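You operate a simulated robot arm through the tools that you are given. There is no shell and no other tool. Be economical: measure what you need, move in short steps, check, and stop when the job is done.

You run a simulated robot arm. Do the job below in one go: nothing can be reset, and whatever is moved stays where it is left.

Task
Take the six bar test gauge and leave it on the brass flange. Fetch the blue cleaning pad and set it on the steel flange. Put the red air bottle on the yellow tray. Take the filter card and put it on the red tag on the top of the workbench. Fetch the white air bottle and stand it on the top of the workbench. Put the parts box that says "seals" from the top of the long table on the shelf under the fitting-up table. Put the 4 A fuse from the top of the long table on top of the orange precoat cartridge and the 10 A fuse on top of the white precoat cartridge. Do these in any order. Set down upright: red air bottle, white air bottle.

It is judged by the outcome, as a careful person would: the job done as asked, and still so three seconds after it is handed in. It fails if anything else is knocked over, pushed out of place, dropped, spilled or broken. Lids that push on must go on centred and level and be pressed home; caps that screw on are set level and turned clockwise until they are tight.

Robot
A 6-joint arm with a fingered hand on a trunk, on a base that drives. Base frame: it is fixed to the floor where the robot stands at the start and does not move with it; the origin is under the middle of the robot, x ahead of it, y to its left, z up. Units: mm, rad, N and s.
With the tool pointing down near the work surface it reaches from about 120 to 660 mm from the robot's upright axis, wherever it stands. Its first joint turns from -2.897 to 2.897 rad. Places, roughly: blue cleaning pad (6x8x5 cm) [500, -800, 800]; brass flange (10x10x2 cm) [-3200, 2100, 300]; filter card [-1500, 0, 1000]; fuse [-1750, 500, 1000]; orange precoat cartridge [-1750, 500, 1000]; parts box [-1750, 250, 1000]; red tag [-3500, 2000, 1000]; shelf under the fitting-up table [-3200, 100, 400]; steel flange (12x12x2 cm) [-3200, 1100, 900]; top of the workbench [-3300, 1400, 900]; white air bottle [-1750, -250, 1000]; white precoat cartridge [-2000, 500, 1000]; yellow tray (18x14x3 cm) [-3500, -1000, 900]. Payload 4 kg.
The TCP is the grasp point between the finger pads, 26 mm short of the fingertips. In the tool frame z runs along the fingers and y along their closing line. The gripper opens to 148 mm. The gripper's body begins 73 mm behind the TCP. The gripper is a hand of 3 fingers: y runs from the thumb to the fingers, the wrist lies at [0, 0, -239] in the tool frame, and closing takes about 1.5 s.
Orientation is that of the tool frame in the base frame, as [roll, pitch, yaw] about the fixed x, y, z axes, in that order (R = Rz(yaw) Ry(pitch) Rx(roll)). With the fingers straight down and closing along the base's y, the tool's x points along the base's -x, its y along +y and its z along -z.

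Tools
- The arm moves only by the tool apply_moves. Its argument "commands" is a list of rows, each an object of numbers (a shift or turn left out is 0, a gripper value left out holds the last): "x", "y", "z": the shift along the base's x, y, z in mm; "rx", "ry", "rz": the turn, a rotation vector about the base's x, y, z in rad; "jaw": the opening in per cent of the stroke, from 0 (shut) to 100 (fully open). In form: [{"x": .., "y": .., "z": .., "rx": .., "ry": .., "rz": .., "jaw": ..}, ...]. A call has 1 to 20 rows; each row shifts and turns the commanded pose from where the row before left it. Rows are played at 5 a second. More than 50 mm and 0.15 rad between two rows, or a gripper value outside its range, and nothing of the call is played. Where a pose cannot be reached the arm comes as near as it can. A force on the tool above 40 N (or 10 N above the force at the start of the call, whichever is more), or a blocked arm, ends the call early, and 0.2 s more pass. Each finger travels about 153 mm/s and halts on what it meets, pressing with about 32 N; the grip force reading is that of the motor and also rises with nothing between the fingers. The clock runs only during rows and for 0.2 s after the last one: add rows that do not move to give the fingers time. It gives the time, the measured TCP pose, the force on the tool (base axes), the opening and the grip force at its end, in the units of the frame above (readings bear some noise), with the torque about the TCP (base axes, N m) and any sound that the robot's microphone picked up.
- Cameras (640 x 400 px; columns grow to the right, rows downward): "scene" is now at [-56.3, 81.6, 1414.3]; the picture's right is [-1.00, -0.08, -0.00], its down [-0.06, 0.74, -0.67] and it looks along [0.05, -0.66, -0.75] (base axes); focal length 214 px, centre (320, 200). "wrist" rides on the gripper at [68, -39, -90] in the tool frame; the picture's right is [0.50, 0.87, 0.00], its down [-0.66, 0.38, -0.65] and it looks along [-0.57, 0.33, 0.76] (tool axes); focal length 222 px, centre (320, 200). There is no depth. A picture from a camera that has moved, and an enlarged one, comes with that camera's place and axes in the base frame and with its lens.
- camera(camera): a new picture of that camera. No time passes.
- raise_lower(by): slides the trunk up (or, below 0, down) by that many mm; the arm and the scene camera ride with it, the base frame stays. It gives what a move gives, with no picture.
- base_move(legs): drives the robot by 1 to 6 legs, each [ahead, left, turn to the left] in mm, mm and rad, along the robot's own axes; the way and the turn of a leg run together, so that a leg with both is an arc; at most 1500 mm and 3.142 rad a leg. The arm and the cameras ride along, it lands a little off, and it stops where it bumps. It gives what a move gives.
- set_grasp(shape): the hand has 3 fingers and takes this shape, open, in about a second: jaw (thumb against the fingers, like two jaws); tri (thumb and two fingers); tip (a fingertip pinch); poke (one finger out to press); point (the index stretched); flat (the hand flat); cup (the hand cupped); fist (a fist). The gripper value then closes the fingers along that shape, each until it touches; the sizes above hold for jaw. It gives what a move gives, with no picture.
- aim_head(pan, tilt): turns the head with the scene camera to pan (to the left, within 2.705 rad either way) and tilt (down, from -0.506 to 1.204), counted from straight ahead of the robot. It gives what a move gives.
- zoom(camera, box): a new picture of the part [left, top, right, bottom] of that camera's present view, enlarged. No time passes.
- hand_in(): hands the job in; it is judged then, once.

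Go step by step. Nothing tells you exact positions but the pictures and the camera data: compare them with the known pose of the tool, close in by small moves and look again before you grip or let go. The budget is 483 turns and 236 pictures, counting those below and the enlarged ones. Unless the task says otherwise, let go and move clear before handing in.

The tools are called as name(argument=value, ...) on one line, values as JSON. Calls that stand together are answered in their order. apply_moves: Moves the arm, as the interface text tells. Its arguments: {"type":"object","properties":{"commands":{"type":"array"}},"required":["commands"]} The other tools are called the same way: raise_lower (by) slides the trunk up or down; set_grasp (shape) gives the hand a shape; base_move (legs) drives the base; aim_head (pan, tilt) turns the head that bears the scene camera; camera (camera) takes a picture; zoom (camera, box) takes an enlarged picture of a part of a camera's view; hand_in () hands the job in.

At the start:

```text
t: 0.0
position: [-202.6, -362.8, 1083.9]
tcp_rot: [-3.141, 0.0, 3.141]
wrist_force: [0.9, -0.8, 0.3]
wrist_torque: [-0.03, -0.03, 0.0]
width: 147.7
gripper_force: 0.0
shape: jaw
trunk travel left (down, up): [-375.0, 215.0]
robot x, y, heading: [0.8, 2.3, 0.0]
head pan, tilt: [-1.494, 0.843]
```

scene: 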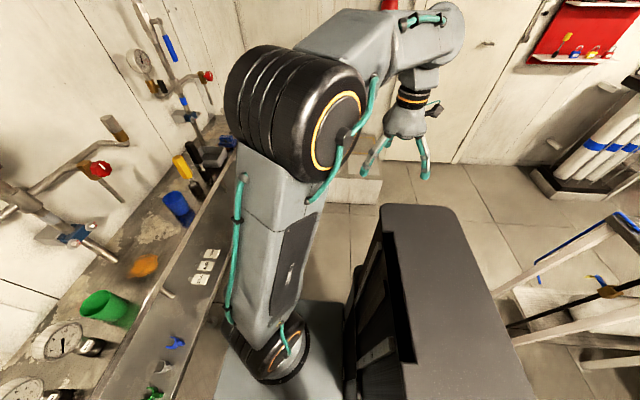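
wrist: 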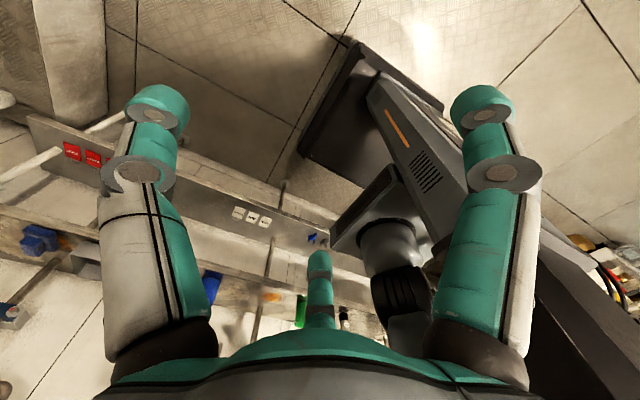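

I see the arm beside a panel bench ahead of the robot (the +x side) with the camera looking towards -y. First I look around with the head to map the place.

aim_head(pan=0, tilt=0.6)

camera(camera="scene")

aim_head(pan=2.6, tilt=0.4)

camera(camera="scene")

aim_head(pan=-2.6, tilt=0.4)

camera(camera="scene")

```text
t: 1.6
position: [-201.0, -361.3, 1083.2]
tcp_rot: [3.14, -0.001, 3.141]
wrist_force: [1.1, -0.4, -0.5]
wrist_torque: [-0.01, 0.0, 0.01]
width: 148.1
gripper_force: 0.0
shape: jaw
trunk travel left (down, up): [-375.0, 215.0]
robot x, y, heading: [2.0, 0.6, -0.0]
head pan, tilt: [0.0, 0.6]
```

```text
233 pictures are left
camera scene: at [26.0, 159.8, 1434.7], right [0.0, -1.0, 0.0], down [-0.56, 0.0, -0.83], along [0.83, 0.0, -0.56], focal length 214 px, centre (320, 200)
```

scene: 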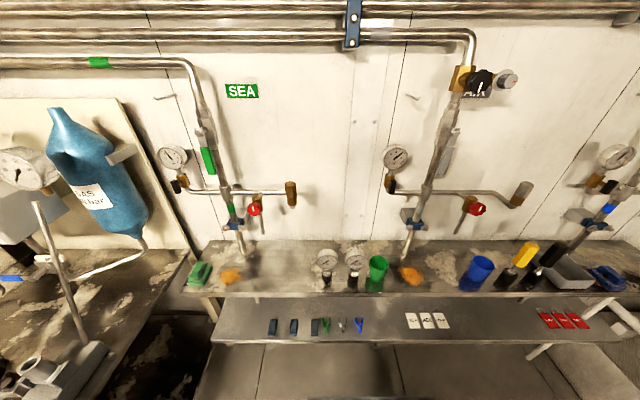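

```text
t: 3.9
position: [-201.7, -362.0, 1083.4]
tcp_rot: [-3.142, -0.001, -3.141]
wrist_force: [-0.1, -0.2, 0.3]
wrist_torque: [0.02, -0.05, 0.01]
width: 148.0
gripper_force: 0.0
shape: jaw
trunk travel left (down, up): [-375.0, 215.0]
robot x, y, heading: [-1.2, -1.3, 0.001]
head pan, tilt: [2.601, 0.4]
```

```text
232 pictures are left
camera scene: at [-141.8, 207.6, 1452.9], right [0.52, 0.86, 0.0], down [0.33, -0.2, -0.92], along [-0.79, 0.47, -0.39], focal length 214 px, centre (320, 200)
```

scene: 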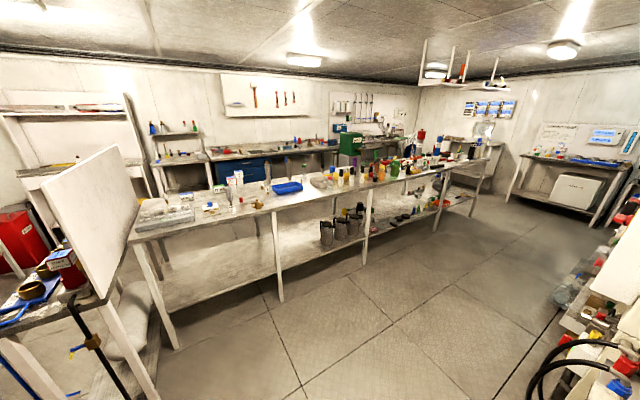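

```text
t: 8.0
position: [-202.5, -363.2, 1083.7]
tcp_rot: [3.142, -0.001, -3.141]
wrist_force: [0.4, -0.9, 0.4]
wrist_torque: [0.02, 0.03, 0.03]
width: 148.0
gripper_force: 0.1
shape: jaw
trunk travel left (down, up): [-375.0, 215.0]
robot x, y, heading: [0.4, 3.2, 0.001]
head pan, tilt: [-2.601, 0.4]
```

```text
231 pictures are left
camera scene: at [-141.8, 112.2, 1452.9], right [-0.52, 0.86, 0.0], down [0.33, 0.2, -0.92], along [-0.79, -0.47, -0.39], focal length 214 px, centre (320, 200)
```

scene: 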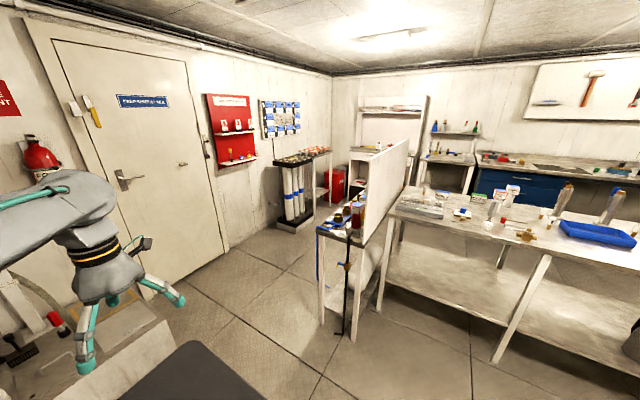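

The bench ahead holds gauges, cups and a blue item at the right; the long table is behind. I zoom in on the front bench.

aim_head(pan=-0.5, tilt=0.7)

zoom(camera="scene", box=[300, 120, 620, 320])

zoom(camera="scene", box=[100, 150, 300, 275])

```text
t: 10.0
position: [-202.1, -362.7, 1083.8]
tcp_rot: [-3.141, 0.0, 3.14]
wrist_force: [0.0, 0.1, -0.3]
wrist_torque: [-0.02, -0.04, 0.05]
width: 148.0
gripper_force: 0.1
shape: jaw
trunk travel left (down, up): [-375.0, 215.0]
robot x, y, heading: [0.1, 3.1, -0.002]
head pan, tilt: [-0.499, 0.7]
```

```text
2.00 times, centred on (460, 220) of scene
camera zoom: at [12.2, 119.2, 1426.1], right [-0.48, -0.88, 0.0], down [-0.57, 0.31, -0.77], along [0.67, -0.37, -0.64], focal length 429 px, centre (40, 160)
```

zoom: 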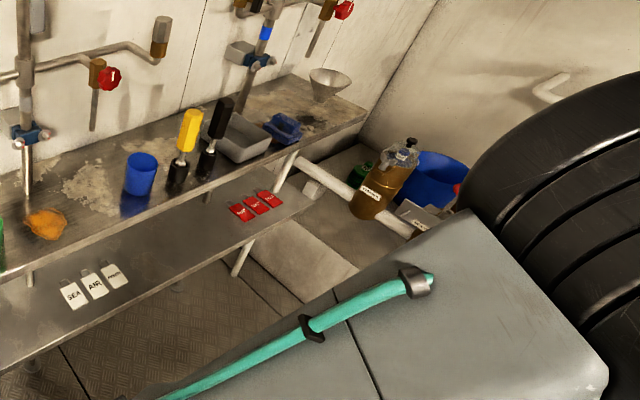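

```text
3.20 times, centred on (200, 212) of scene
camera zoom: at [12.2, 119.2, 1426.1], right [-0.48, -0.88, 0.0], down [-0.57, 0.31, -0.77], along [0.67, -0.37, -0.64], focal length 686 px, centre (704, 160)
```

zoom: 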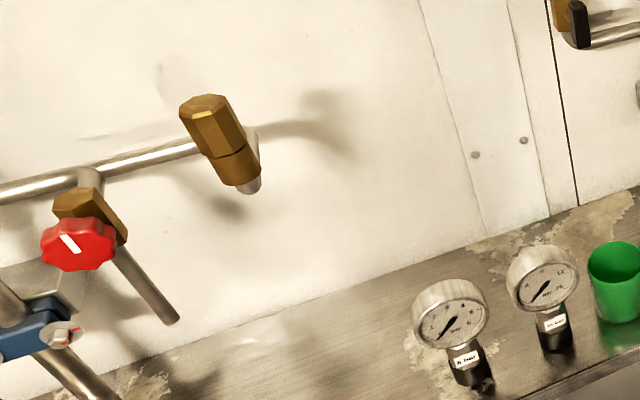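

The blue pad sits at the right end of the front bench (about 490,-840,800), and the two gauges stand mid-bench. I zoom on the gauge labels and the pad.

aim_head(pan=-0.1, tilt=0.8)

zoom(camera="scene", box=[280, 160, 360, 210])

camera(camera="scene")

```text
t: 10.9
position: [-202.5, -361.6, 1084.6]
tcp_rot: [3.141, 0.0, 3.141]
wrist_force: [-0.6, -0.2, -0.4]
wrist_torque: [-0.02, 0.02, -0.03]
width: 148.0
gripper_force: 0.0
shape: jaw
trunk travel left (down, up): [-375.0, 215.0]
robot x, y, heading: [0.5, -0.8, 0.0]
head pan, tilt: [-0.099, 0.799]
```

```text
8.00 times, centred on (320, 185) of scene
camera zoom: at [17.9, 151.8, 1417.8], right [-0.1, -0.99, 0.0], down [-0.71, 0.07, -0.7], along [0.69, -0.07, -0.72], focal length 1716 px, centre (320, 320)
```

zoom: 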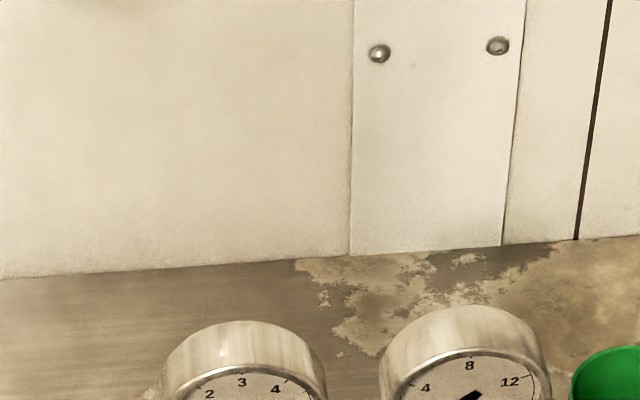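

```text
227 pictures are left
camera scene: at [17.9, 151.8, 1417.8], right [-0.1, -0.99, 0.0], down [-0.71, 0.07, -0.7], along [0.69, -0.07, -0.72], focal length 214 px, centre (320, 200)
```

scene: 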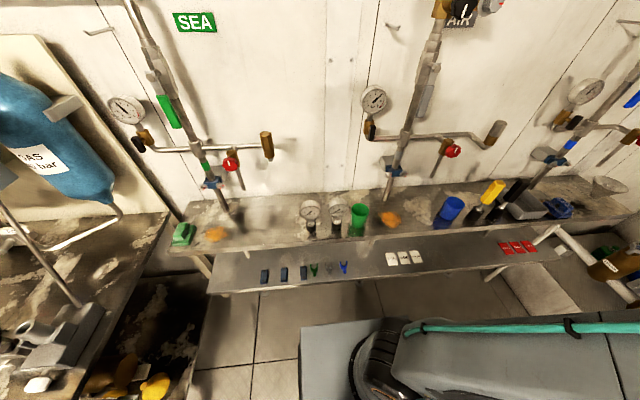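

zoom(camera="scene", box=[280, 195, 368, 250])

zoom(camera="scene", box=[472, 160, 640, 265])

```text
7.27 times, centred on (324, 222) of scene
camera zoom: at [17.9, 151.8, 1417.8], right [-0.1, -0.99, 0.0], down [-0.71, 0.07, -0.7], along [0.69, -0.07, -0.72], focal length 1560 px, centre (291, 36)
```

zoom: 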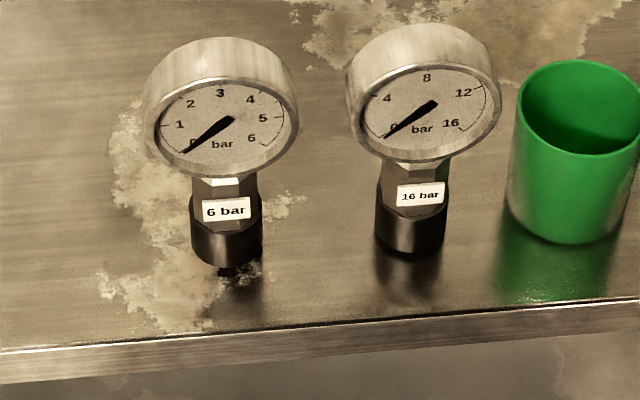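

```text
3.81 times, centred on (556, 212) of scene
camera zoom: at [17.9, 151.8, 1417.8], right [-0.1, -0.99, 0.0], down [-0.71, 0.07, -0.7], along [0.69, -0.07, -0.72], focal length 817 px, centre (-579, 152)
```

zoom: 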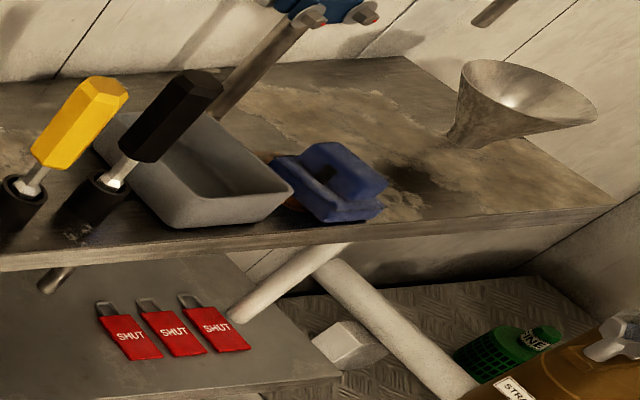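

The left gauge is the 6 bar one (near 480,137), and the blue pad is beside a grey bin. I look at the far destinations with zooms before choosing grasps.

aim_head(pan=2.6, tilt=0.3)

zoom(camera="scene", box=[120, 120, 320, 245])

zoom(camera="scene", box=[320, 120, 520, 245])

zoom(camera="scene", box=[0, 120, 160, 220])

```text
t: 13.3
position: [-202.2, -363.7, 1083.8]
tcp_rot: [3.141, -0.001, -3.141]
wrist_force: [1.0, -0.2, -0.6]
wrist_torque: [0.0, -0.02, 0.0]
width: 147.7
gripper_force: 0.0
shape: jaw
trunk travel left (down, up): [-375.0, 215.0]
robot x, y, heading: [-1.8, 0.6, -0.002]
head pan, tilt: [2.601, 0.3]
```

```text
3.20 times, centred on (220, 182) of scene
camera zoom: at [-142.4, 208.0, 1462.2], right [0.52, 0.86, 0.0], down [0.25, -0.15, -0.96], along [-0.82, 0.49, -0.3], focal length 686 px, centre (640, 256)
```

zoom: 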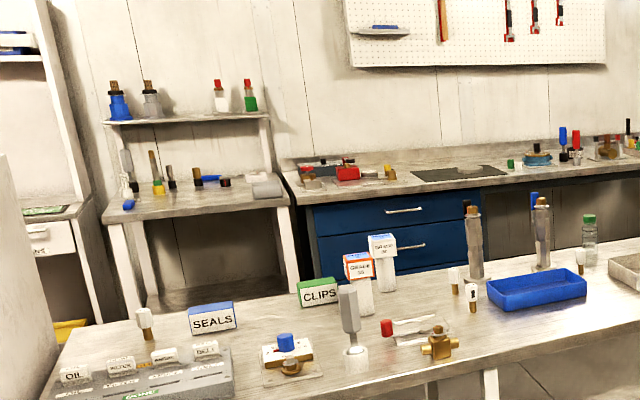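

```text
3.20 times, centred on (420, 182) of scene
camera zoom: at [-142.4, 208.0, 1462.2], right [0.52, 0.86, 0.0], down [0.25, -0.15, -0.96], along [-0.82, 0.49, -0.3], focal length 686 px, centre (0, 256)
```

zoom: 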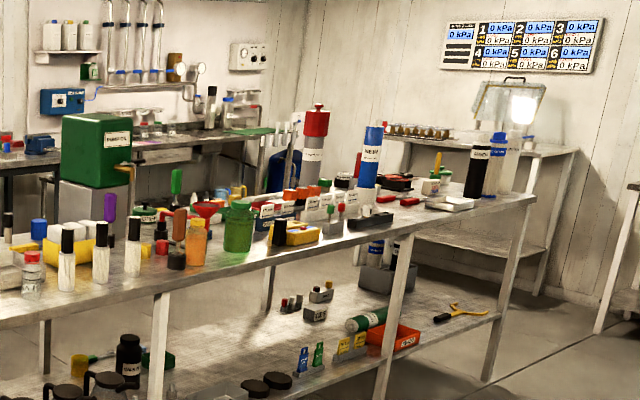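

```text
4.00 times, centred on (80, 170) of scene
camera zoom: at [-142.4, 208.0, 1462.2], right [0.52, 0.86, 0.0], down [0.25, -0.15, -0.96], along [-0.82, 0.49, -0.3], focal length 858 px, centre (1280, 320)
```

zoom: 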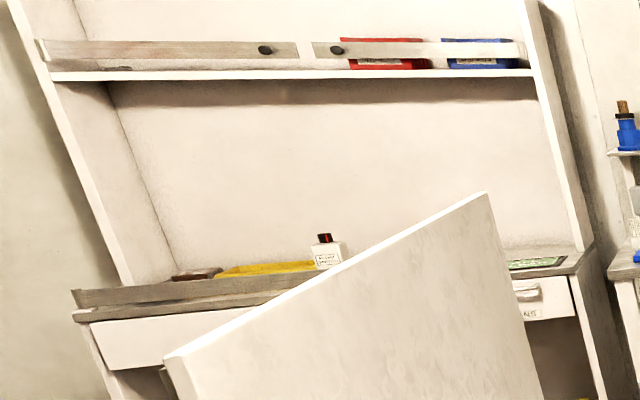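

The gauge, pad and destinations are roughly located; the long table (top z≈880) stands between me and the workbench. I fetch the blue pad first: swing the arm to the front, then drive to the right.

apply_moves(commands=[{"x": 45}, {"x": 45}, {"x": 45}, {"x": 45}, {"x": 45}, {"x": 45}, {"x": 45}, {"x": 45, "y": 20}, {"x": 45, "y": 30}, {"x": 45, "y": 40}])

aim_head(pan=-0.9, tilt=0.8)

base_move(legs=[[0, -500, 0]])

camera(camera="scene")

camera(camera="wrist")

```text
refused: row 9 steps farther than a row can; nothing moved
```

```text
t: 16.2
position: [-202.1, -362.9, 1083.8]
tcp_rot: [3.141, 0.0, -3.141]
wrist_force: [0.4, 0.7, -0.5]
wrist_torque: [0.03, 0.0, -0.03]
width: 148.1
gripper_force: 0.2
shape: jaw
trunk travel left (down, up): [-375.0, 215.0]
robot x, y, heading: [-0.1, 2.0, -0.002]
head pan, tilt: [-0.901, 0.799]
```

```text
t: 19.1
position: [-202.5, -861.3, 1084.1]
tcp_rot: [-3.141, 0.0, 3.14]
wrist_force: [-0.2, 0.1, -0.2]
wrist_torque: [0.02, -0.05, -0.01]
width: 148.1
gripper_force: 0.1
shape: jaw
trunk travel left (down, up): [-375.0, 215.0]
robot x, y, heading: [-1.1, -501.3, -0.002]
head pan, tilt: [-0.901, 0.799]
```

```text
221 pictures are left
camera scene: at [-12.5, -402.5, 1417.8], right [-0.78, -0.62, 0.0], down [-0.44, 0.56, -0.7], along [0.43, -0.55, -0.72], focal length 214 px, centre (320, 200)
```

scene: 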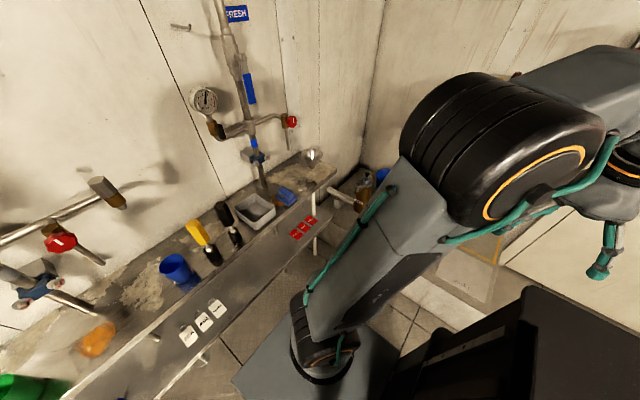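

```text
220 pictures are left
camera wrist: at [-270.8, -900.3, 1173.7], right [-0.5, 0.87, 0.0], down [0.66, 0.38, 0.65], along [0.57, 0.33, -0.76], focal length 222 px, centre (320, 200)
```

wrist: 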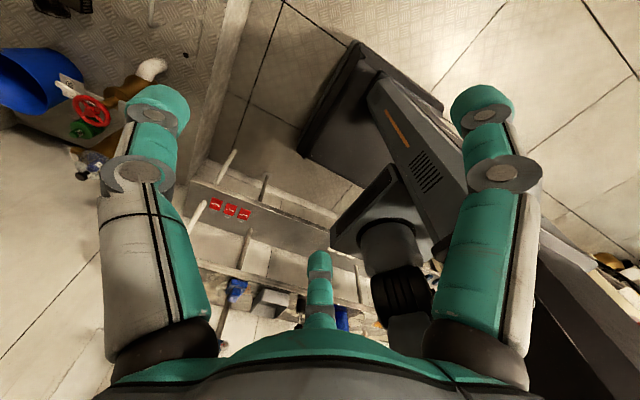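

The pad is at about (470,-800,820). I move nearer sideways and swing the arm forward above it.

base_move(legs=[[0, -200, 0]])

apply_moves(commands=[{"x": 45}, {"x": 45}, {"x": 45}, {"x": 45}, {"x": 45}, {"x": 45}, {"x": 45}, {"x": 45, "y": 20}, {"x": 40, "y": 25}, {"x": 40, "y": 30}, {"x": 30, "y": 40}, {"x": 30, "y": 40}, {"x": 20, "y": 40}, {"x": 20, "y": 40}])

camera(camera="wrist")

camera(camera="scene")

```text
t: 20.7
position: [-202.5, -1063.5, 1083.2]
tcp_rot: [-3.141, 0.001, -3.139]
wrist_force: [0.1, 1.0, 0.5]
wrist_torque: [-0.04, -0.01, 0.0]
width: 147.8
gripper_force: 0.0
shape: jaw
trunk travel left (down, up): [-375.0, 215.0]
robot x, y, heading: [-2.6, -698.9, 0.005]
head pan, tilt: [-0.901, 0.799]
```

```text
t: 23.7
position: [208.8, -904.6, 1186.2]
tcp_rot: [3.138, 0.001, -3.138]
wrist_force: [-0.8, -0.4, 0.5]
wrist_torque: [0.0, -0.01, 0.04]
width: 147.9
gripper_force: 0.1
shape: jaw
out of reach, approached as far as the arm can: row 9, 10, 11, 12, 13, 14
trunk travel left (down, up): [-375.0, 215.0]
robot x, y, heading: [-2.3, -698.8, 0.001]
head pan, tilt: [-0.901, 0.799]
```

```text
219 pictures are left
camera wrist: at [141.8, -943.2, 1277.4], right [-0.5, 0.86, 0.0], down [0.65, 0.38, 0.66], along [0.57, 0.33, -0.76], focal length 222 px, centre (320, 200)
```

wrist: 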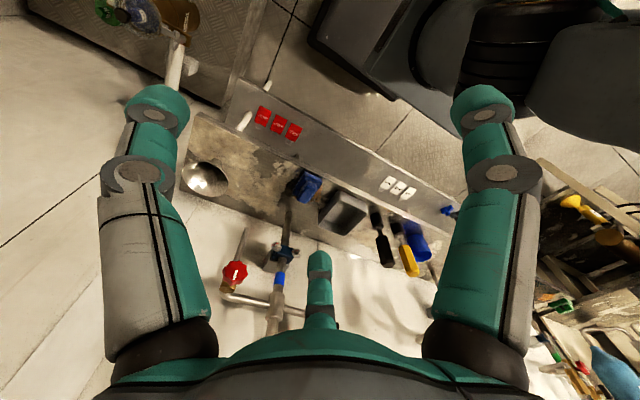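

```text
218 pictures are left
camera scene: at [-12.8, -604.0, 1417.8], right [-0.78, -0.62, 0.0], down [-0.45, 0.56, -0.7], along [0.43, -0.55, -0.72], focal length 214 px, centre (320, 200)
```

scene: 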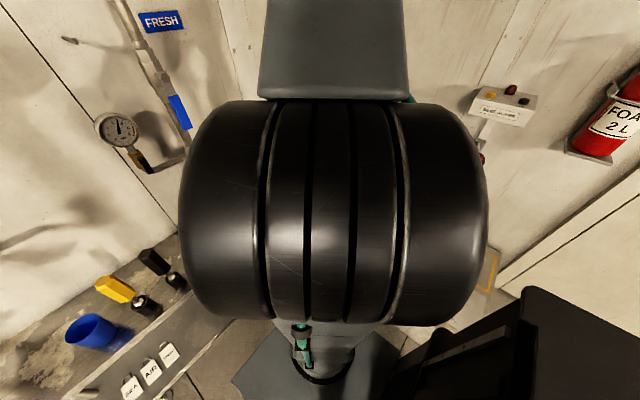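

The arm stopped short, likely at a wrist limit since the orientation was fixed while the arm swung. I turn the tool along with the arm.

apply_moves(commands=[{"rz": 0.14}, {"rz": 0.14}, {"rz": 0.14}, {"rz": 0.14}, {"rz": 0.14}, {"rz": 0.14, "z": -10}, {"rz": 0.14, "z": -30}, {"rz": 0.14, "z": -30}, {"z": -30}])

camera(camera="wrist")

```text
t: 25.7
position: [208.7, -904.7, 1087.5]
tcp_rot: [3.141, -0.001, -2.02]
wrist_force: [-0.4, 0.3, 0.6]
wrist_torque: [-0.03, 0.01, -0.03]
width: 148.3
gripper_force: 0.2
shape: jaw
trunk travel left (down, up): [-375.0, 215.0]
robot x, y, heading: [2.2, -703.9, 0.003]
head pan, tilt: [-0.901, 0.799]
```

```text
217 pictures are left
camera wrist: at [214.6, -981.8, 1177.4], right [-1.0, -0.08, 0.0], down [-0.06, 0.75, 0.65], along [-0.05, 0.65, -0.76], focal length 222 px, centre (320, 200)
```

wrist: 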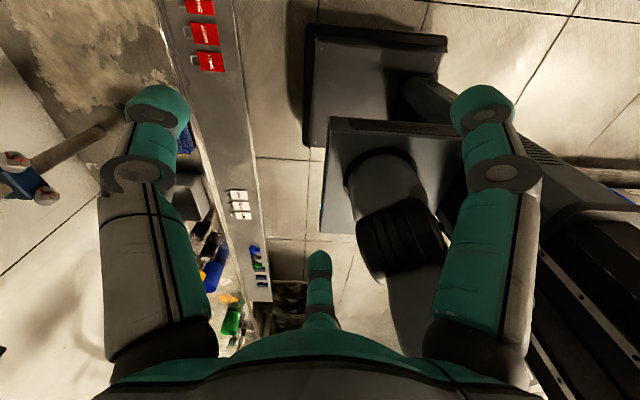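

apply_moves(commands=[{"x": 20, "y": 30, "z": -10}, {"x": 25, "y": 30, "z": -10}, {"x": 30, "y": 20, "z": -10}, {"x": 30, "y": 10, "z": -10}, {"x": 30, "y": 10, "z": -10}, {"x": 30, "z": -10}])

camera(camera="wrist")

```text
t: 27.1
position: [373.5, -803.5, 1027.3]
tcp_rot: [3.141, 0.001, -2.021]
wrist_force: [-0.5, 0.5, -0.3]
wrist_torque: [0.01, 0.03, -0.02]
width: 147.9
gripper_force: 0.0
shape: jaw
trunk travel left (down, up): [-375.0, 215.0]
robot x, y, heading: [-1.6, -701.7, 0.006]
head pan, tilt: [-0.901, 0.799]
```

```text
216 pictures are left
camera wrist: at [379.7, -880.8, 1117.8], right [-1.0, -0.07, 0.0], down [-0.06, 0.75, 0.65], along [-0.05, 0.65, -0.76], focal length 222 px, centre (320, 200)
```

wrist: 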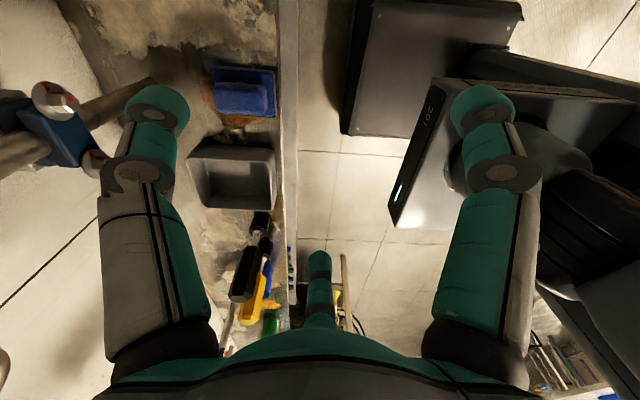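

The pad lies near (469,-793), 8 cm along x, close to the bin on its +y side, so I will close along x. First I check how the fingers actually move when half shut.

apply_moves(commands=[{"jaw": 50}, {}, {}, {}, {}])

camera(camera="wrist")

apply_moves(commands=[{"jaw": 5}, {}, {}, {}, {}])

camera(camera="wrist")

```text
t: 28.3
position: [374.9, -803.0, 1027.1]
tcp_rot: [-3.141, 0.0, -2.021]
wrist_force: [0.1, 0.6, -0.1]
wrist_torque: [0.05, -0.01, -0.02]
width: 74.6
gripper_force: 0.0
shape: jaw
trunk travel left (down, up): [-375.0, 215.0]
robot x, y, heading: [0.6, -701.0, 0.002]
head pan, tilt: [-0.901, 0.799]
```

```text
215 pictures are left
camera wrist: at [379.4, -881.0, 1117.9], right [-1.0, -0.07, 0.0], down [-0.06, 0.75, 0.65], along [-0.05, 0.65, -0.76], focal length 222 px, centre (320, 200)
```

wrist: 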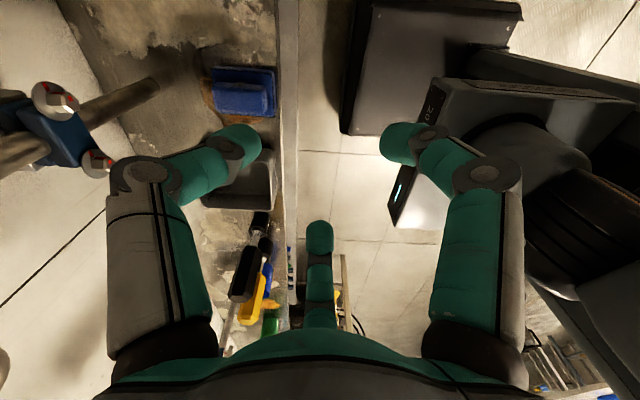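

```text
t: 29.5
position: [373.4, -803.3, 1028.5]
tcp_rot: [3.141, 0.0, -2.022]
wrist_force: [1.1, 0.4, -0.6]
wrist_torque: [-0.01, 0.02, -0.01]
width: 7.7
gripper_force: 0.1
shape: jaw
trunk travel left (down, up): [-375.0, 215.0]
robot x, y, heading: [0.4, -701.1, 0.005]
head pan, tilt: [-0.901, 0.799]
```

```text
214 pictures are left
camera wrist: at [379.4, -881.0, 1117.9], right [-1.0, -0.07, 0.0], down [-0.06, 0.75, 0.65], along [-0.05, 0.65, -0.76], focal length 222 px, centre (320, 200)
```

wrist: 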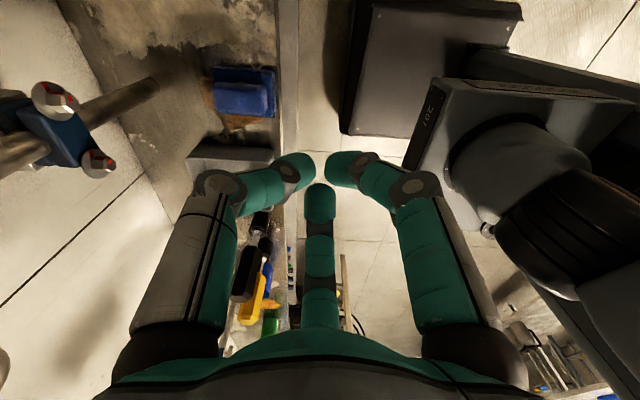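

The three fingers close radially. I check how the other shapes look before choosing.

set_grasp(shape="tip")

camera(camera="wrist")

set_grasp(shape="tri")

camera(camera="wrist")

set_grasp(shape="jaw")

```text
t: 30.4
position: [374.6, -802.9, 1028.2]
tcp_rot: [3.141, 0.002, -2.02]
wrist_force: [1.2, -0.4, -0.2]
wrist_torque: [0.01, -0.03, 0.02]
width: 147.9
gripper_force: 0.0
shape: tip
trunk travel left (down, up): [-375.0, 215.0]
robot x, y, heading: [0.4, -697.7, 0.005]
head pan, tilt: [-0.901, 0.799]
```

```text
213 pictures are left
camera wrist: at [379.4, -881.0, 1117.9], right [-1.0, -0.07, 0.0], down [-0.06, 0.75, 0.65], along [-0.05, 0.65, -0.76], focal length 222 px, centre (320, 200)
```

wrist: 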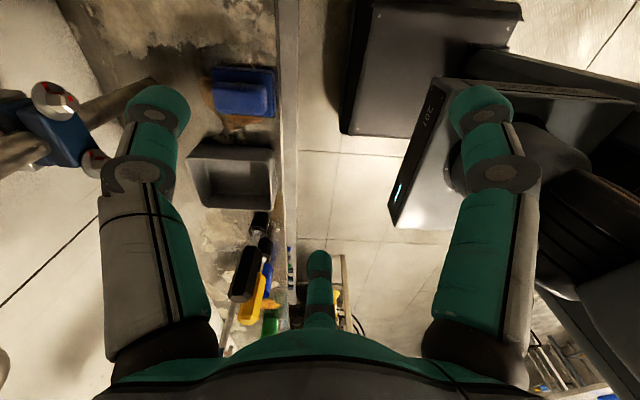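

```text
t: 31.3
position: [374.5, -803.1, 1028.8]
tcp_rot: [-3.142, -0.001, -2.021]
wrist_force: [0.2, 0.2, 0.3]
wrist_torque: [0.01, -0.01, 0.0]
width: 148.1
gripper_force: 0.1
shape: tri
trunk travel left (down, up): [-375.0, 215.0]
robot x, y, heading: [-2.3, -698.9, 0.003]
head pan, tilt: [-0.901, 0.799]
```

```text
212 pictures are left
camera wrist: at [379.4, -881.0, 1117.9], right [-1.0, -0.07, 0.0], down [-0.06, 0.75, 0.65], along [-0.05, 0.65, -0.76], focal length 222 px, centre (320, 200)
```

wrist: 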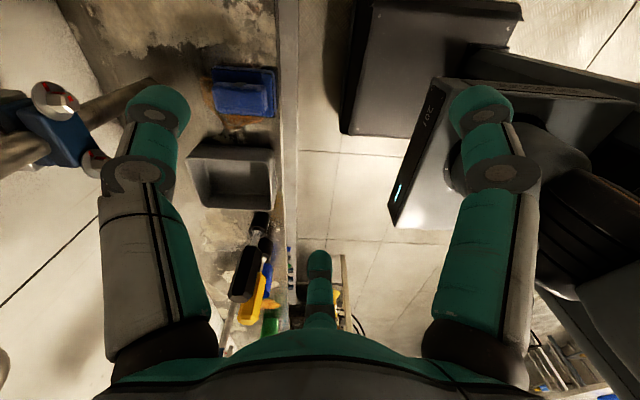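

```text
t: 32.2
position: [374.2, -803.6, 1028.1]
tcp_rot: [3.14, -0.001, -2.021]
wrist_force: [-0.4, 0.1, 0.5]
wrist_torque: [-0.03, 0.0, 0.0]
width: 148.2
gripper_force: 0.2
shape: jaw
trunk travel left (down, up): [-375.0, 215.0]
robot x, y, heading: [-2.4, -702.1, 0.002]
head pan, tilt: [-0.901, 0.799]
```

Shapes look the same open, so I keep jaw. A closer look at the pad and bin gap.

zoom(camera="wrist", box=[176, 40, 304, 120])

```text
5.00 times, centred on (240, 80) of wrist
camera zoom: at [379.4, -881.0, 1117.9], right [-1.0, -0.07, 0.0], down [-0.06, 0.75, 0.65], along [-0.05, 0.65, -0.76], focal length 1111 px, centre (720, 800)
```

zoom: 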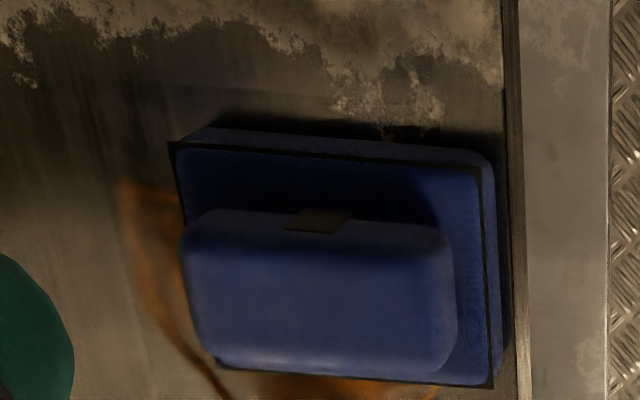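

Rotating the hand so two fingers straddle the pad in x and the third comes from -y keeps clear of the bin. I turn the tool and centre over the pad.

apply_moves(commands=[{"rz": 0.14, "x": 20}, {"rz": 0.14, "x": 20}, {"rz": 0.14, "x": 20}, {"rz": 0.14, "x": 20}, {"rz": 0.14, "x": 13}, {"rz": 0.14, "jaw": 80}, {"rz": 0.13, "z": -30}, {"z": -30}, {"z": -30}])

camera(camera="wrist")

```text
t: 34.2
position: [465.8, -802.9, 935.8]
tcp_rot: [3.142, 0.0, -1.05]
wrist_force: [0.8, -0.1, -0.5]
wrist_torque: [0.03, -0.02, 0.0]
width: 118.6
gripper_force: 0.1
shape: jaw
trunk travel left (down, up): [-375.0, 215.0]
robot x, y, heading: [-3.0, -700.1, 0.006]
head pan, tilt: [-0.901, 0.799]
```

```text
210 pictures are left
camera wrist: at [533.7, -842.4, 1026.9], right [-0.5, -0.86, 0.0], down [-0.65, 0.38, 0.65], along [-0.56, 0.33, -0.76], focal length 222 px, centre (320, 200)
```

wrist: 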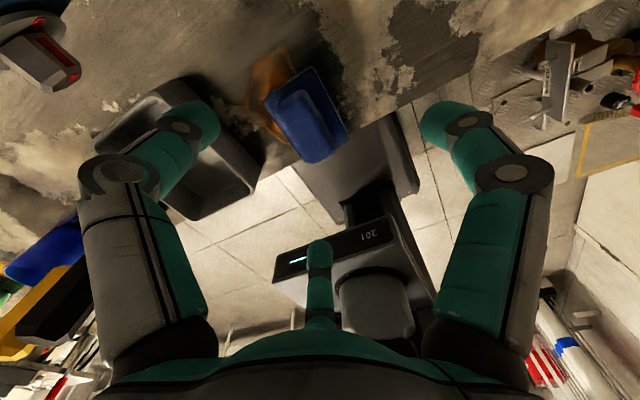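

The hand is centred over the pad with both side fingers clear of the bin. I descend part way and look.

apply_moves(commands=[{"x": 4, "y": -5, "z": -30}, {"z": -30}, {"z": -25}])

camera(camera="wrist")

camera(camera="scene")

```text
t: 35.0
position: [470.6, -809.1, 851.6]
tcp_rot: [-3.142, 0.001, -1.053]
wrist_force: [-0.6, -0.4, -0.2]
wrist_torque: [0.04, -0.04, -0.01]
width: 118.6
gripper_force: 0.1
shape: jaw
trunk travel left (down, up): [-375.0, 215.0]
robot x, y, heading: [-3.5, -703.6, 0.004]
head pan, tilt: [-0.901, 0.799]
```

```text
209 pictures are left
camera wrist: at [538.4, -848.0, 942.0], right [-0.5, -0.86, 0.0], down [-0.65, 0.38, 0.65], along [-0.56, 0.33, -0.76], focal length 222 px, centre (320, 200)
```

wrist: 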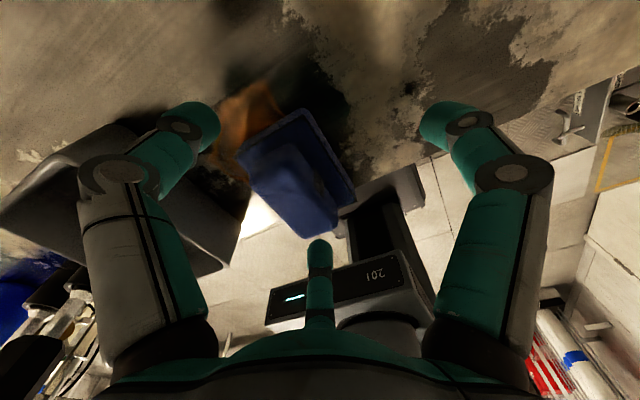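

```text
208 pictures are left
camera scene: at [-12.8, -603.9, 1417.9], right [-0.78, -0.62, 0.0], down [-0.45, 0.56, -0.7], along [0.43, -0.55, -0.72], focal length 214 px, centre (320, 200)
```

scene: 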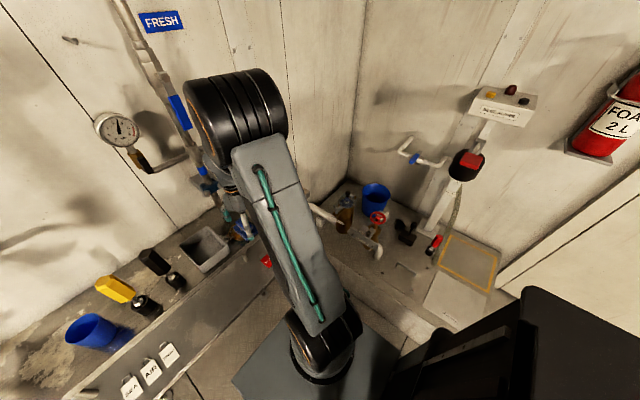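

apply_moves(commands=[{"x": 3, "y": 2, "z": -8}, {"z": -6}, {"z": -6}])

apply_moves(commands=[{"jaw": 60}, {"jaw": 40}, {"jaw": 20}, {"jaw": 20}, {"jaw": 20}, {}])

camera(camera="wrist")

```text
t: 35.8
position: [474.8, -806.7, 832.0]
tcp_rot: [-3.141, 0.0, -1.051]
wrist_force: [1.0, -0.7, 0.3]
wrist_torque: [-0.02, -0.02, 0.03]
width: 118.7
gripper_force: 0.1
shape: jaw
trunk travel left (down, up): [-375.0, 215.0]
robot x, y, heading: [0.8, -703.3, 0.005]
head pan, tilt: [-0.901, 0.799]
```

```text
t: 37.2
position: [475.2, -807.3, 831.3]
tcp_rot: [3.141, 0.001, -1.05]
wrist_force: [0.2, -0.5, 0.1]
wrist_torque: [-0.01, -0.04, 0.03]
width: 65.2
gripper_force: 32.2
shape: jaw
trunk travel left (down, up): [-375.0, 215.0]
robot x, y, heading: [-1.5, -698.9, 0.0]
head pan, tilt: [-0.901, 0.799]
```

```text
207 pictures are left
camera wrist: at [541.5, -845.8, 922.1], right [-0.5, -0.86, 0.0], down [-0.65, 0.38, 0.65], along [-0.57, 0.33, -0.76], focal length 222 px, centre (320, 200)
```

wrist: 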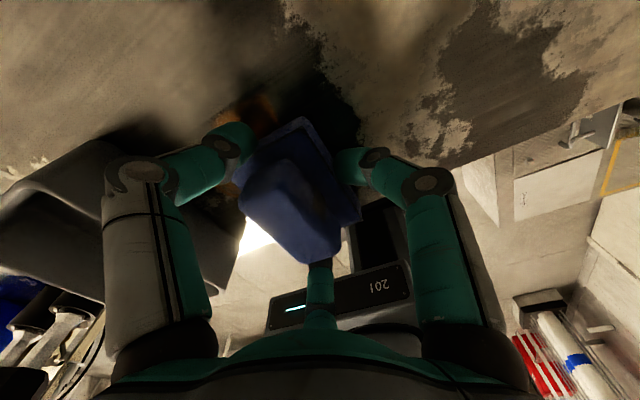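

Width 65 with 32 N grip: the pad is held. I lift and check.

apply_moves(commands=[{"z": 10}, {"z": 20}, {"z": 30}, {"z": 40}, {"z": 40}])

camera(camera="wrist")

```text
t: 38.4
position: [472.7, -807.8, 972.6]
tcp_rot: [-3.14, -0.001, -1.052]
wrist_force: [0.9, -0.5, -0.6]
wrist_torque: [-0.04, 0.0, 0.03]
width: 65.0
gripper_force: 31.8
shape: jaw
trunk travel left (down, up): [-375.0, 215.0]
robot x, y, heading: [-5.6, -702.4, 0.004]
head pan, tilt: [-0.901, 0.799]
```

```text
206 pictures are left
camera wrist: at [541.2, -846.2, 1061.8], right [-0.5, -0.86, 0.0], down [-0.65, 0.38, 0.65], along [-0.57, 0.33, -0.76], focal length 222 px, centre (320, 200)
```

wrist: 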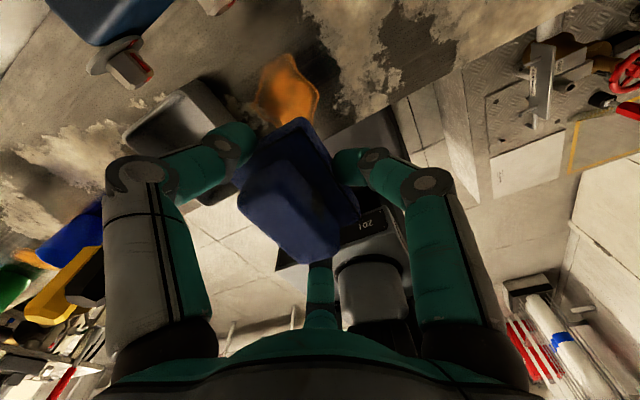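

The pad is held and the bin stayed put. I retract the arm and drive back into the open floor, turn to face the long table, and look.

apply_moves(commands=[{"z": 30, "x": -30}, {"x": -40, "y": 15}, {"x": -40, "y": 25}, {"x": -40, "y": 25}, {"y": 25}])

base_move(legs=[[-350, 0, 0], [0, 900, 0], [0, 0, 3.14]])

aim_head(pan=0.7, tilt=0.4)

camera(camera="scene")

aim_head(pan=-0.5, tilt=0.4)

camera(camera="scene")

```text
t: 39.6
position: [322.1, -716.6, 1002.2]
tcp_rot: [3.142, 0.001, -1.051]
wrist_force: [0.0, -0.3, -0.7]
wrist_torque: [-0.03, -0.05, 0.01]
width: 64.7
gripper_force: 31.7
shape: jaw
trunk travel left (down, up): [-375.0, 215.0]
robot x, y, heading: [-1.7, -697.8, 0.008]
head pan, tilt: [-0.901, 0.799]
```

```text
t: 53.6
position: [-677.2, 222.1, 1002.4]
tcp_rot: [-3.141, 0.001, 2.071]
wrist_force: [-1.1, 0.0, -0.2]
wrist_torque: [0.0, 0.0, 0.03]
width: 64.3
gripper_force: 32.1
shape: jaw
trunk travel left (down, up): [-375.0, 215.0]
robot x, y, heading: [-351.3, 199.1, 3.119]
head pan, tilt: [-0.901, 0.799]
```

```text
t: 55.2
position: [-676.9, 222.1, 1001.3]
tcp_rot: [3.142, 0.001, 2.069]
wrist_force: [-0.2, 0.4, -0.6]
wrist_torque: [0.05, -0.02, 0.0]
width: 64.5
gripper_force: 32.5
shape: jaw
trunk travel left (down, up): [-375.0, 215.0]
robot x, y, heading: [-356.0, 202.1, 3.124]
head pan, tilt: [0.7, 0.4]
```

```text
205 pictures are left
camera scene: at [-371.0, -22.6, 1452.9], right [-0.63, 0.78, 0.0], down [0.3, 0.24, -0.92], along [-0.72, -0.58, -0.39], focal length 214 px, centre (320, 200)
```

scene: 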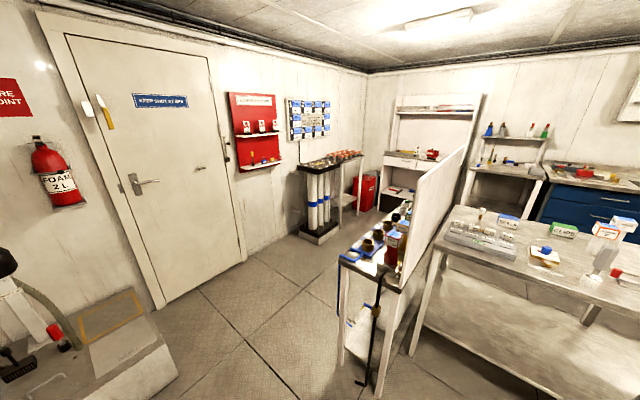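

```text
t: 56.6
position: [-676.6, 222.9, 1002.3]
tcp_rot: [3.141, -0.001, 2.069]
wrist_force: [-0.9, 0.0, -0.8]
wrist_torque: [0.03, -0.02, -0.03]
width: 64.5
gripper_force: 32.3
shape: jaw
trunk travel left (down, up): [-375.0, 215.0]
robot x, y, heading: [-354.7, 198.2, 3.124]
head pan, tilt: [-0.499, 0.4]
```

```text
204 pictures are left
camera scene: at [-379.5, 81.5, 1452.9], right [0.49, 0.87, 0.0], down [0.34, -0.19, -0.92], along [-0.8, 0.46, -0.39], focal length 214 px, centre (320, 200)
```

scene: 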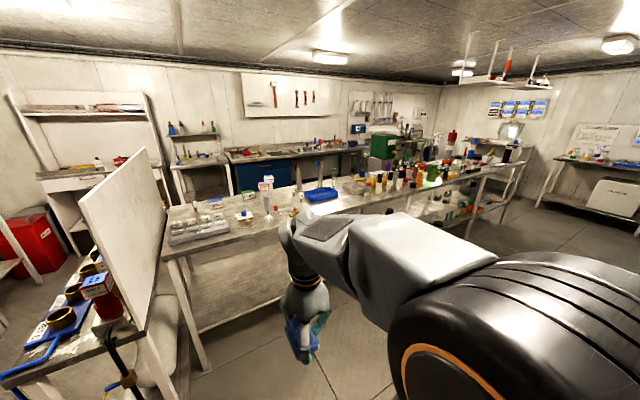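

The way to the workbench leads past the door side: left around the panel table (near end x≈-1100, y -430..-150), with a rack at y≈-1340. I drive there in stages.

base_move(legs=[[0, 1000, 0.018], [500, 70, 0]])

aim_head(pan=0.0, tilt=0.6)

camera(camera="scene")

```text
t: 64.4
position: [-1184.8, -860.4, 1002.1]
tcp_rot: [3.141, 0.001, 2.097]
wrist_force: [0.1, -0.2, -0.7]
wrist_torque: [0.0, -0.01, -0.01]
width: 64.1
gripper_force: 31.9
shape: jaw
trunk travel left (down, up): [-375.0, 215.0]
robot x, y, heading: [-858.0, -872.0, -3.134]
head pan, tilt: [-0.499, 0.4]
```

```text
t: 65.3
position: [-1183.7, -859.5, 1001.5]
tcp_rot: [3.141, 0.001, 2.097]
wrist_force: [-1.2, -0.2, -0.8]
wrist_torque: [0.02, -0.01, 0.0]
width: 64.4
gripper_force: 31.8
shape: jaw
trunk travel left (down, up): [-375.0, 215.0]
robot x, y, heading: [-860.1, -877.3, -3.134]
head pan, tilt: [0.0, 0.6]
```

```text
203 pictures are left
camera scene: at [-889.9, -1037.1, 1434.7], right [-0.01, 1.0, 0.0], down [0.56, 0.0, -0.83], along [-0.83, -0.01, -0.56], focal length 214 px, centre (320, 200)
```

scene: 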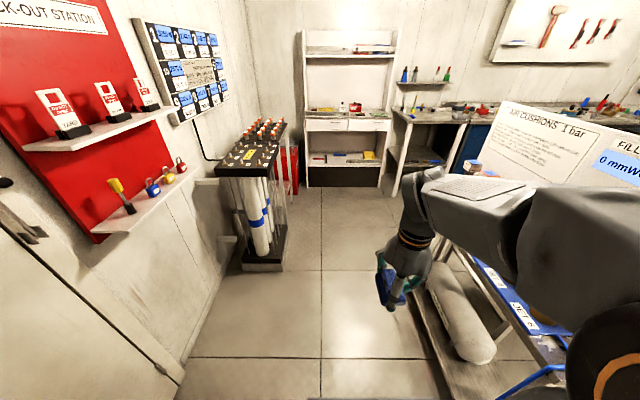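

The passage is clear. I go on to the aisle between the long table and workbench and look right.

base_move(legs=[[900, 0, 0], [880, 0, 0]])

aim_head(pan=-1.3, tilt=0.6)

camera(camera="scene")

aim_head(pan=-0.2, tilt=0.5)

camera(camera="scene")

```text
t: 74.3
position: [-2958.8, -862.5, 1003.0]
tcp_rot: [3.14, 0.0, 2.084]
wrist_force: [-0.1, -0.1, -0.9]
wrist_torque: [0.01, 0.02, -0.01]
width: 64.3
gripper_force: 32.0
shape: jaw
trunk travel left (down, up): [-375.0, 215.0]
robot x, y, heading: [-2636.6, -880.1, 3.136]
head pan, tilt: [0.0, 0.6]
```

```text
t: 75.8
position: [-2957.9, -862.3, 1002.0]
tcp_rot: [-3.141, 0.001, 2.085]
wrist_force: [0.3, 0.2, -0.2]
wrist_torque: [0.02, 0.0, 0.03]
width: 64.1
gripper_force: 32.1
shape: jaw
trunk travel left (down, up): [-375.0, 215.0]
robot x, y, heading: [-2634.6, -882.5, 3.134]
head pan, tilt: [-1.3, 0.6]
```

```text
202 pictures are left
camera scene: at [-2601.4, -958.3, 1434.7], right [0.96, 0.26, 0.0], down [0.15, -0.55, -0.83], along [-0.22, 0.8, -0.56], focal length 214 px, centre (320, 200)
```

scene: 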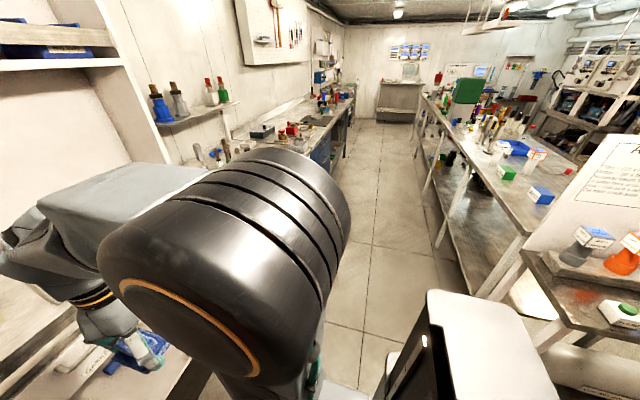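

```text
t: 77.1
position: [-2959.1, -861.9, 1001.7]
tcp_rot: [-3.141, 0.0, 2.085]
wrist_force: [0.1, 0.0, -0.4]
wrist_torque: [0.0, -0.04, 0.0]
width: 64.3
gripper_force: 32.1
shape: jaw
trunk travel left (down, up): [-375.0, 215.0]
robot x, y, heading: [-2638.5, -877.1, 3.139]
head pan, tilt: [-0.201, 0.499]
```

```text
201 pictures are left
camera scene: at [-2667.2, -1024.9, 1443.8], right [0.21, 0.98, 0.0], down [0.47, -0.1, -0.88], along [-0.86, 0.18, -0.48], focal length 214 px, centre (320, 200)
```

scene: 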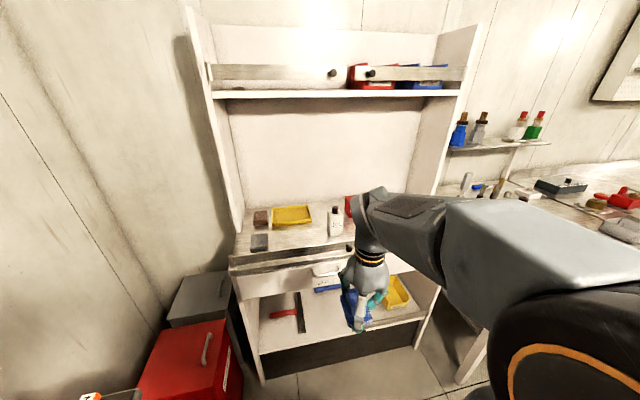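

The aisle is clear and the desk with the yellow tray is ahead. I retract a little, raise the trunk, and strafe right along the aisle towards the steel flange.

apply_moves(commands=[{"x": 30, "z": 20}, {"x": 30, "z": 30}, {"x": 20, "z": 30}])

base_move(legs=[[0, -900, 0]])

aim_head(pan=-0.6, tilt=0.5)

camera(camera="scene")

aim_head(pan=-1.5, tilt=0.6)

camera(camera="scene")

```text
t: 77.9
position: [-2877.7, -863.7, 1083.7]
tcp_rot: [3.141, 0.001, 2.082]
wrist_force: [-0.4, -0.1, 0.2]
wrist_torque: [0.0, 0.01, -0.02]
width: 64.1
gripper_force: 31.7
shape: jaw
trunk travel left (down, up): [-375.0, 215.0]
robot x, y, heading: [-2631.4, -879.5, 3.129]
head pan, tilt: [-0.201, 0.499]
```

```text
t: 82.6
position: [-2869.2, 40.4, 1084.1]
tcp_rot: [3.141, 0.0, 2.073]
wrist_force: [-0.4, -0.3, -1.6]
wrist_torque: [0.03, -0.01, -0.01]
width: 64.1
gripper_force: 32.0
shape: jaw
trunk travel left (down, up): [-375.0, 215.0]
robot x, y, heading: [-2625.6, 19.2, 3.125]
head pan, tilt: [-0.201, 0.499]
```

```text
t: 83.5
position: [-2868.0, 39.9, 1083.3]
tcp_rot: [3.141, 0.001, 2.074]
wrist_force: [0.1, 0.1, 0.2]
wrist_torque: [0.0, -0.03, -0.01]
width: 64.4
gripper_force: 32.2
shape: jaw
trunk travel left (down, up): [-375.0, 215.0]
robot x, y, heading: [-2624.7, 18.6, 3.124]
head pan, tilt: [-0.6, 0.499]
```

```text
200 pictures are left
camera scene: at [-2644.7, -91.7, 1443.8], right [0.58, 0.82, 0.0], down [0.39, -0.28, -0.88], along [-0.72, 0.51, -0.48], focal length 214 px, centre (320, 200)
```

scene: 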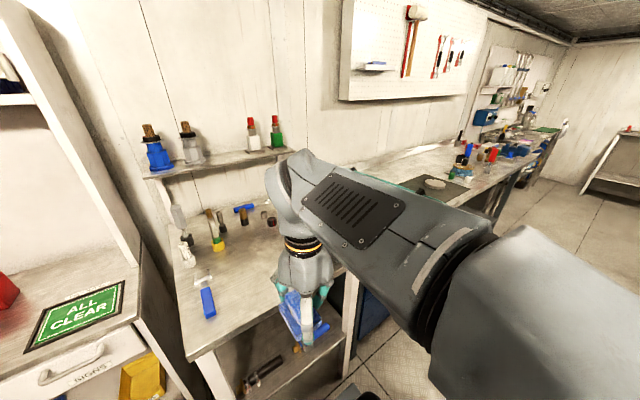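

```text
t: 84.7
position: [-2869.5, 40.5, 1082.5]
tcp_rot: [-3.141, 0.001, 2.073]
wrist_force: [0.5, 0.2, -0.2]
wrist_torque: [0.01, 0.0, 0.03]
width: 64.4
gripper_force: 31.6
shape: jaw
trunk travel left (down, up): [-375.0, 215.0]
robot x, y, heading: [-2626.1, 18.3, 3.126]
head pan, tilt: [-1.499, 0.6]
```

```text
199 pictures are left
camera scene: at [-2575.4, -55.9, 1434.7], right [1.0, 0.06, 0.0], down [0.03, -0.56, -0.83], along [-0.05, 0.82, -0.56], focal length 214 px, centre (320, 200)
```

scene: 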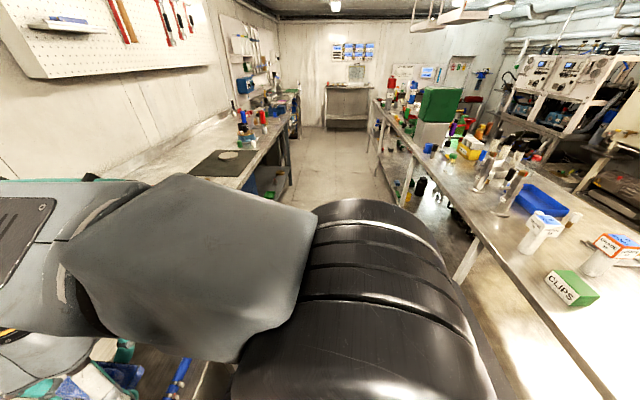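

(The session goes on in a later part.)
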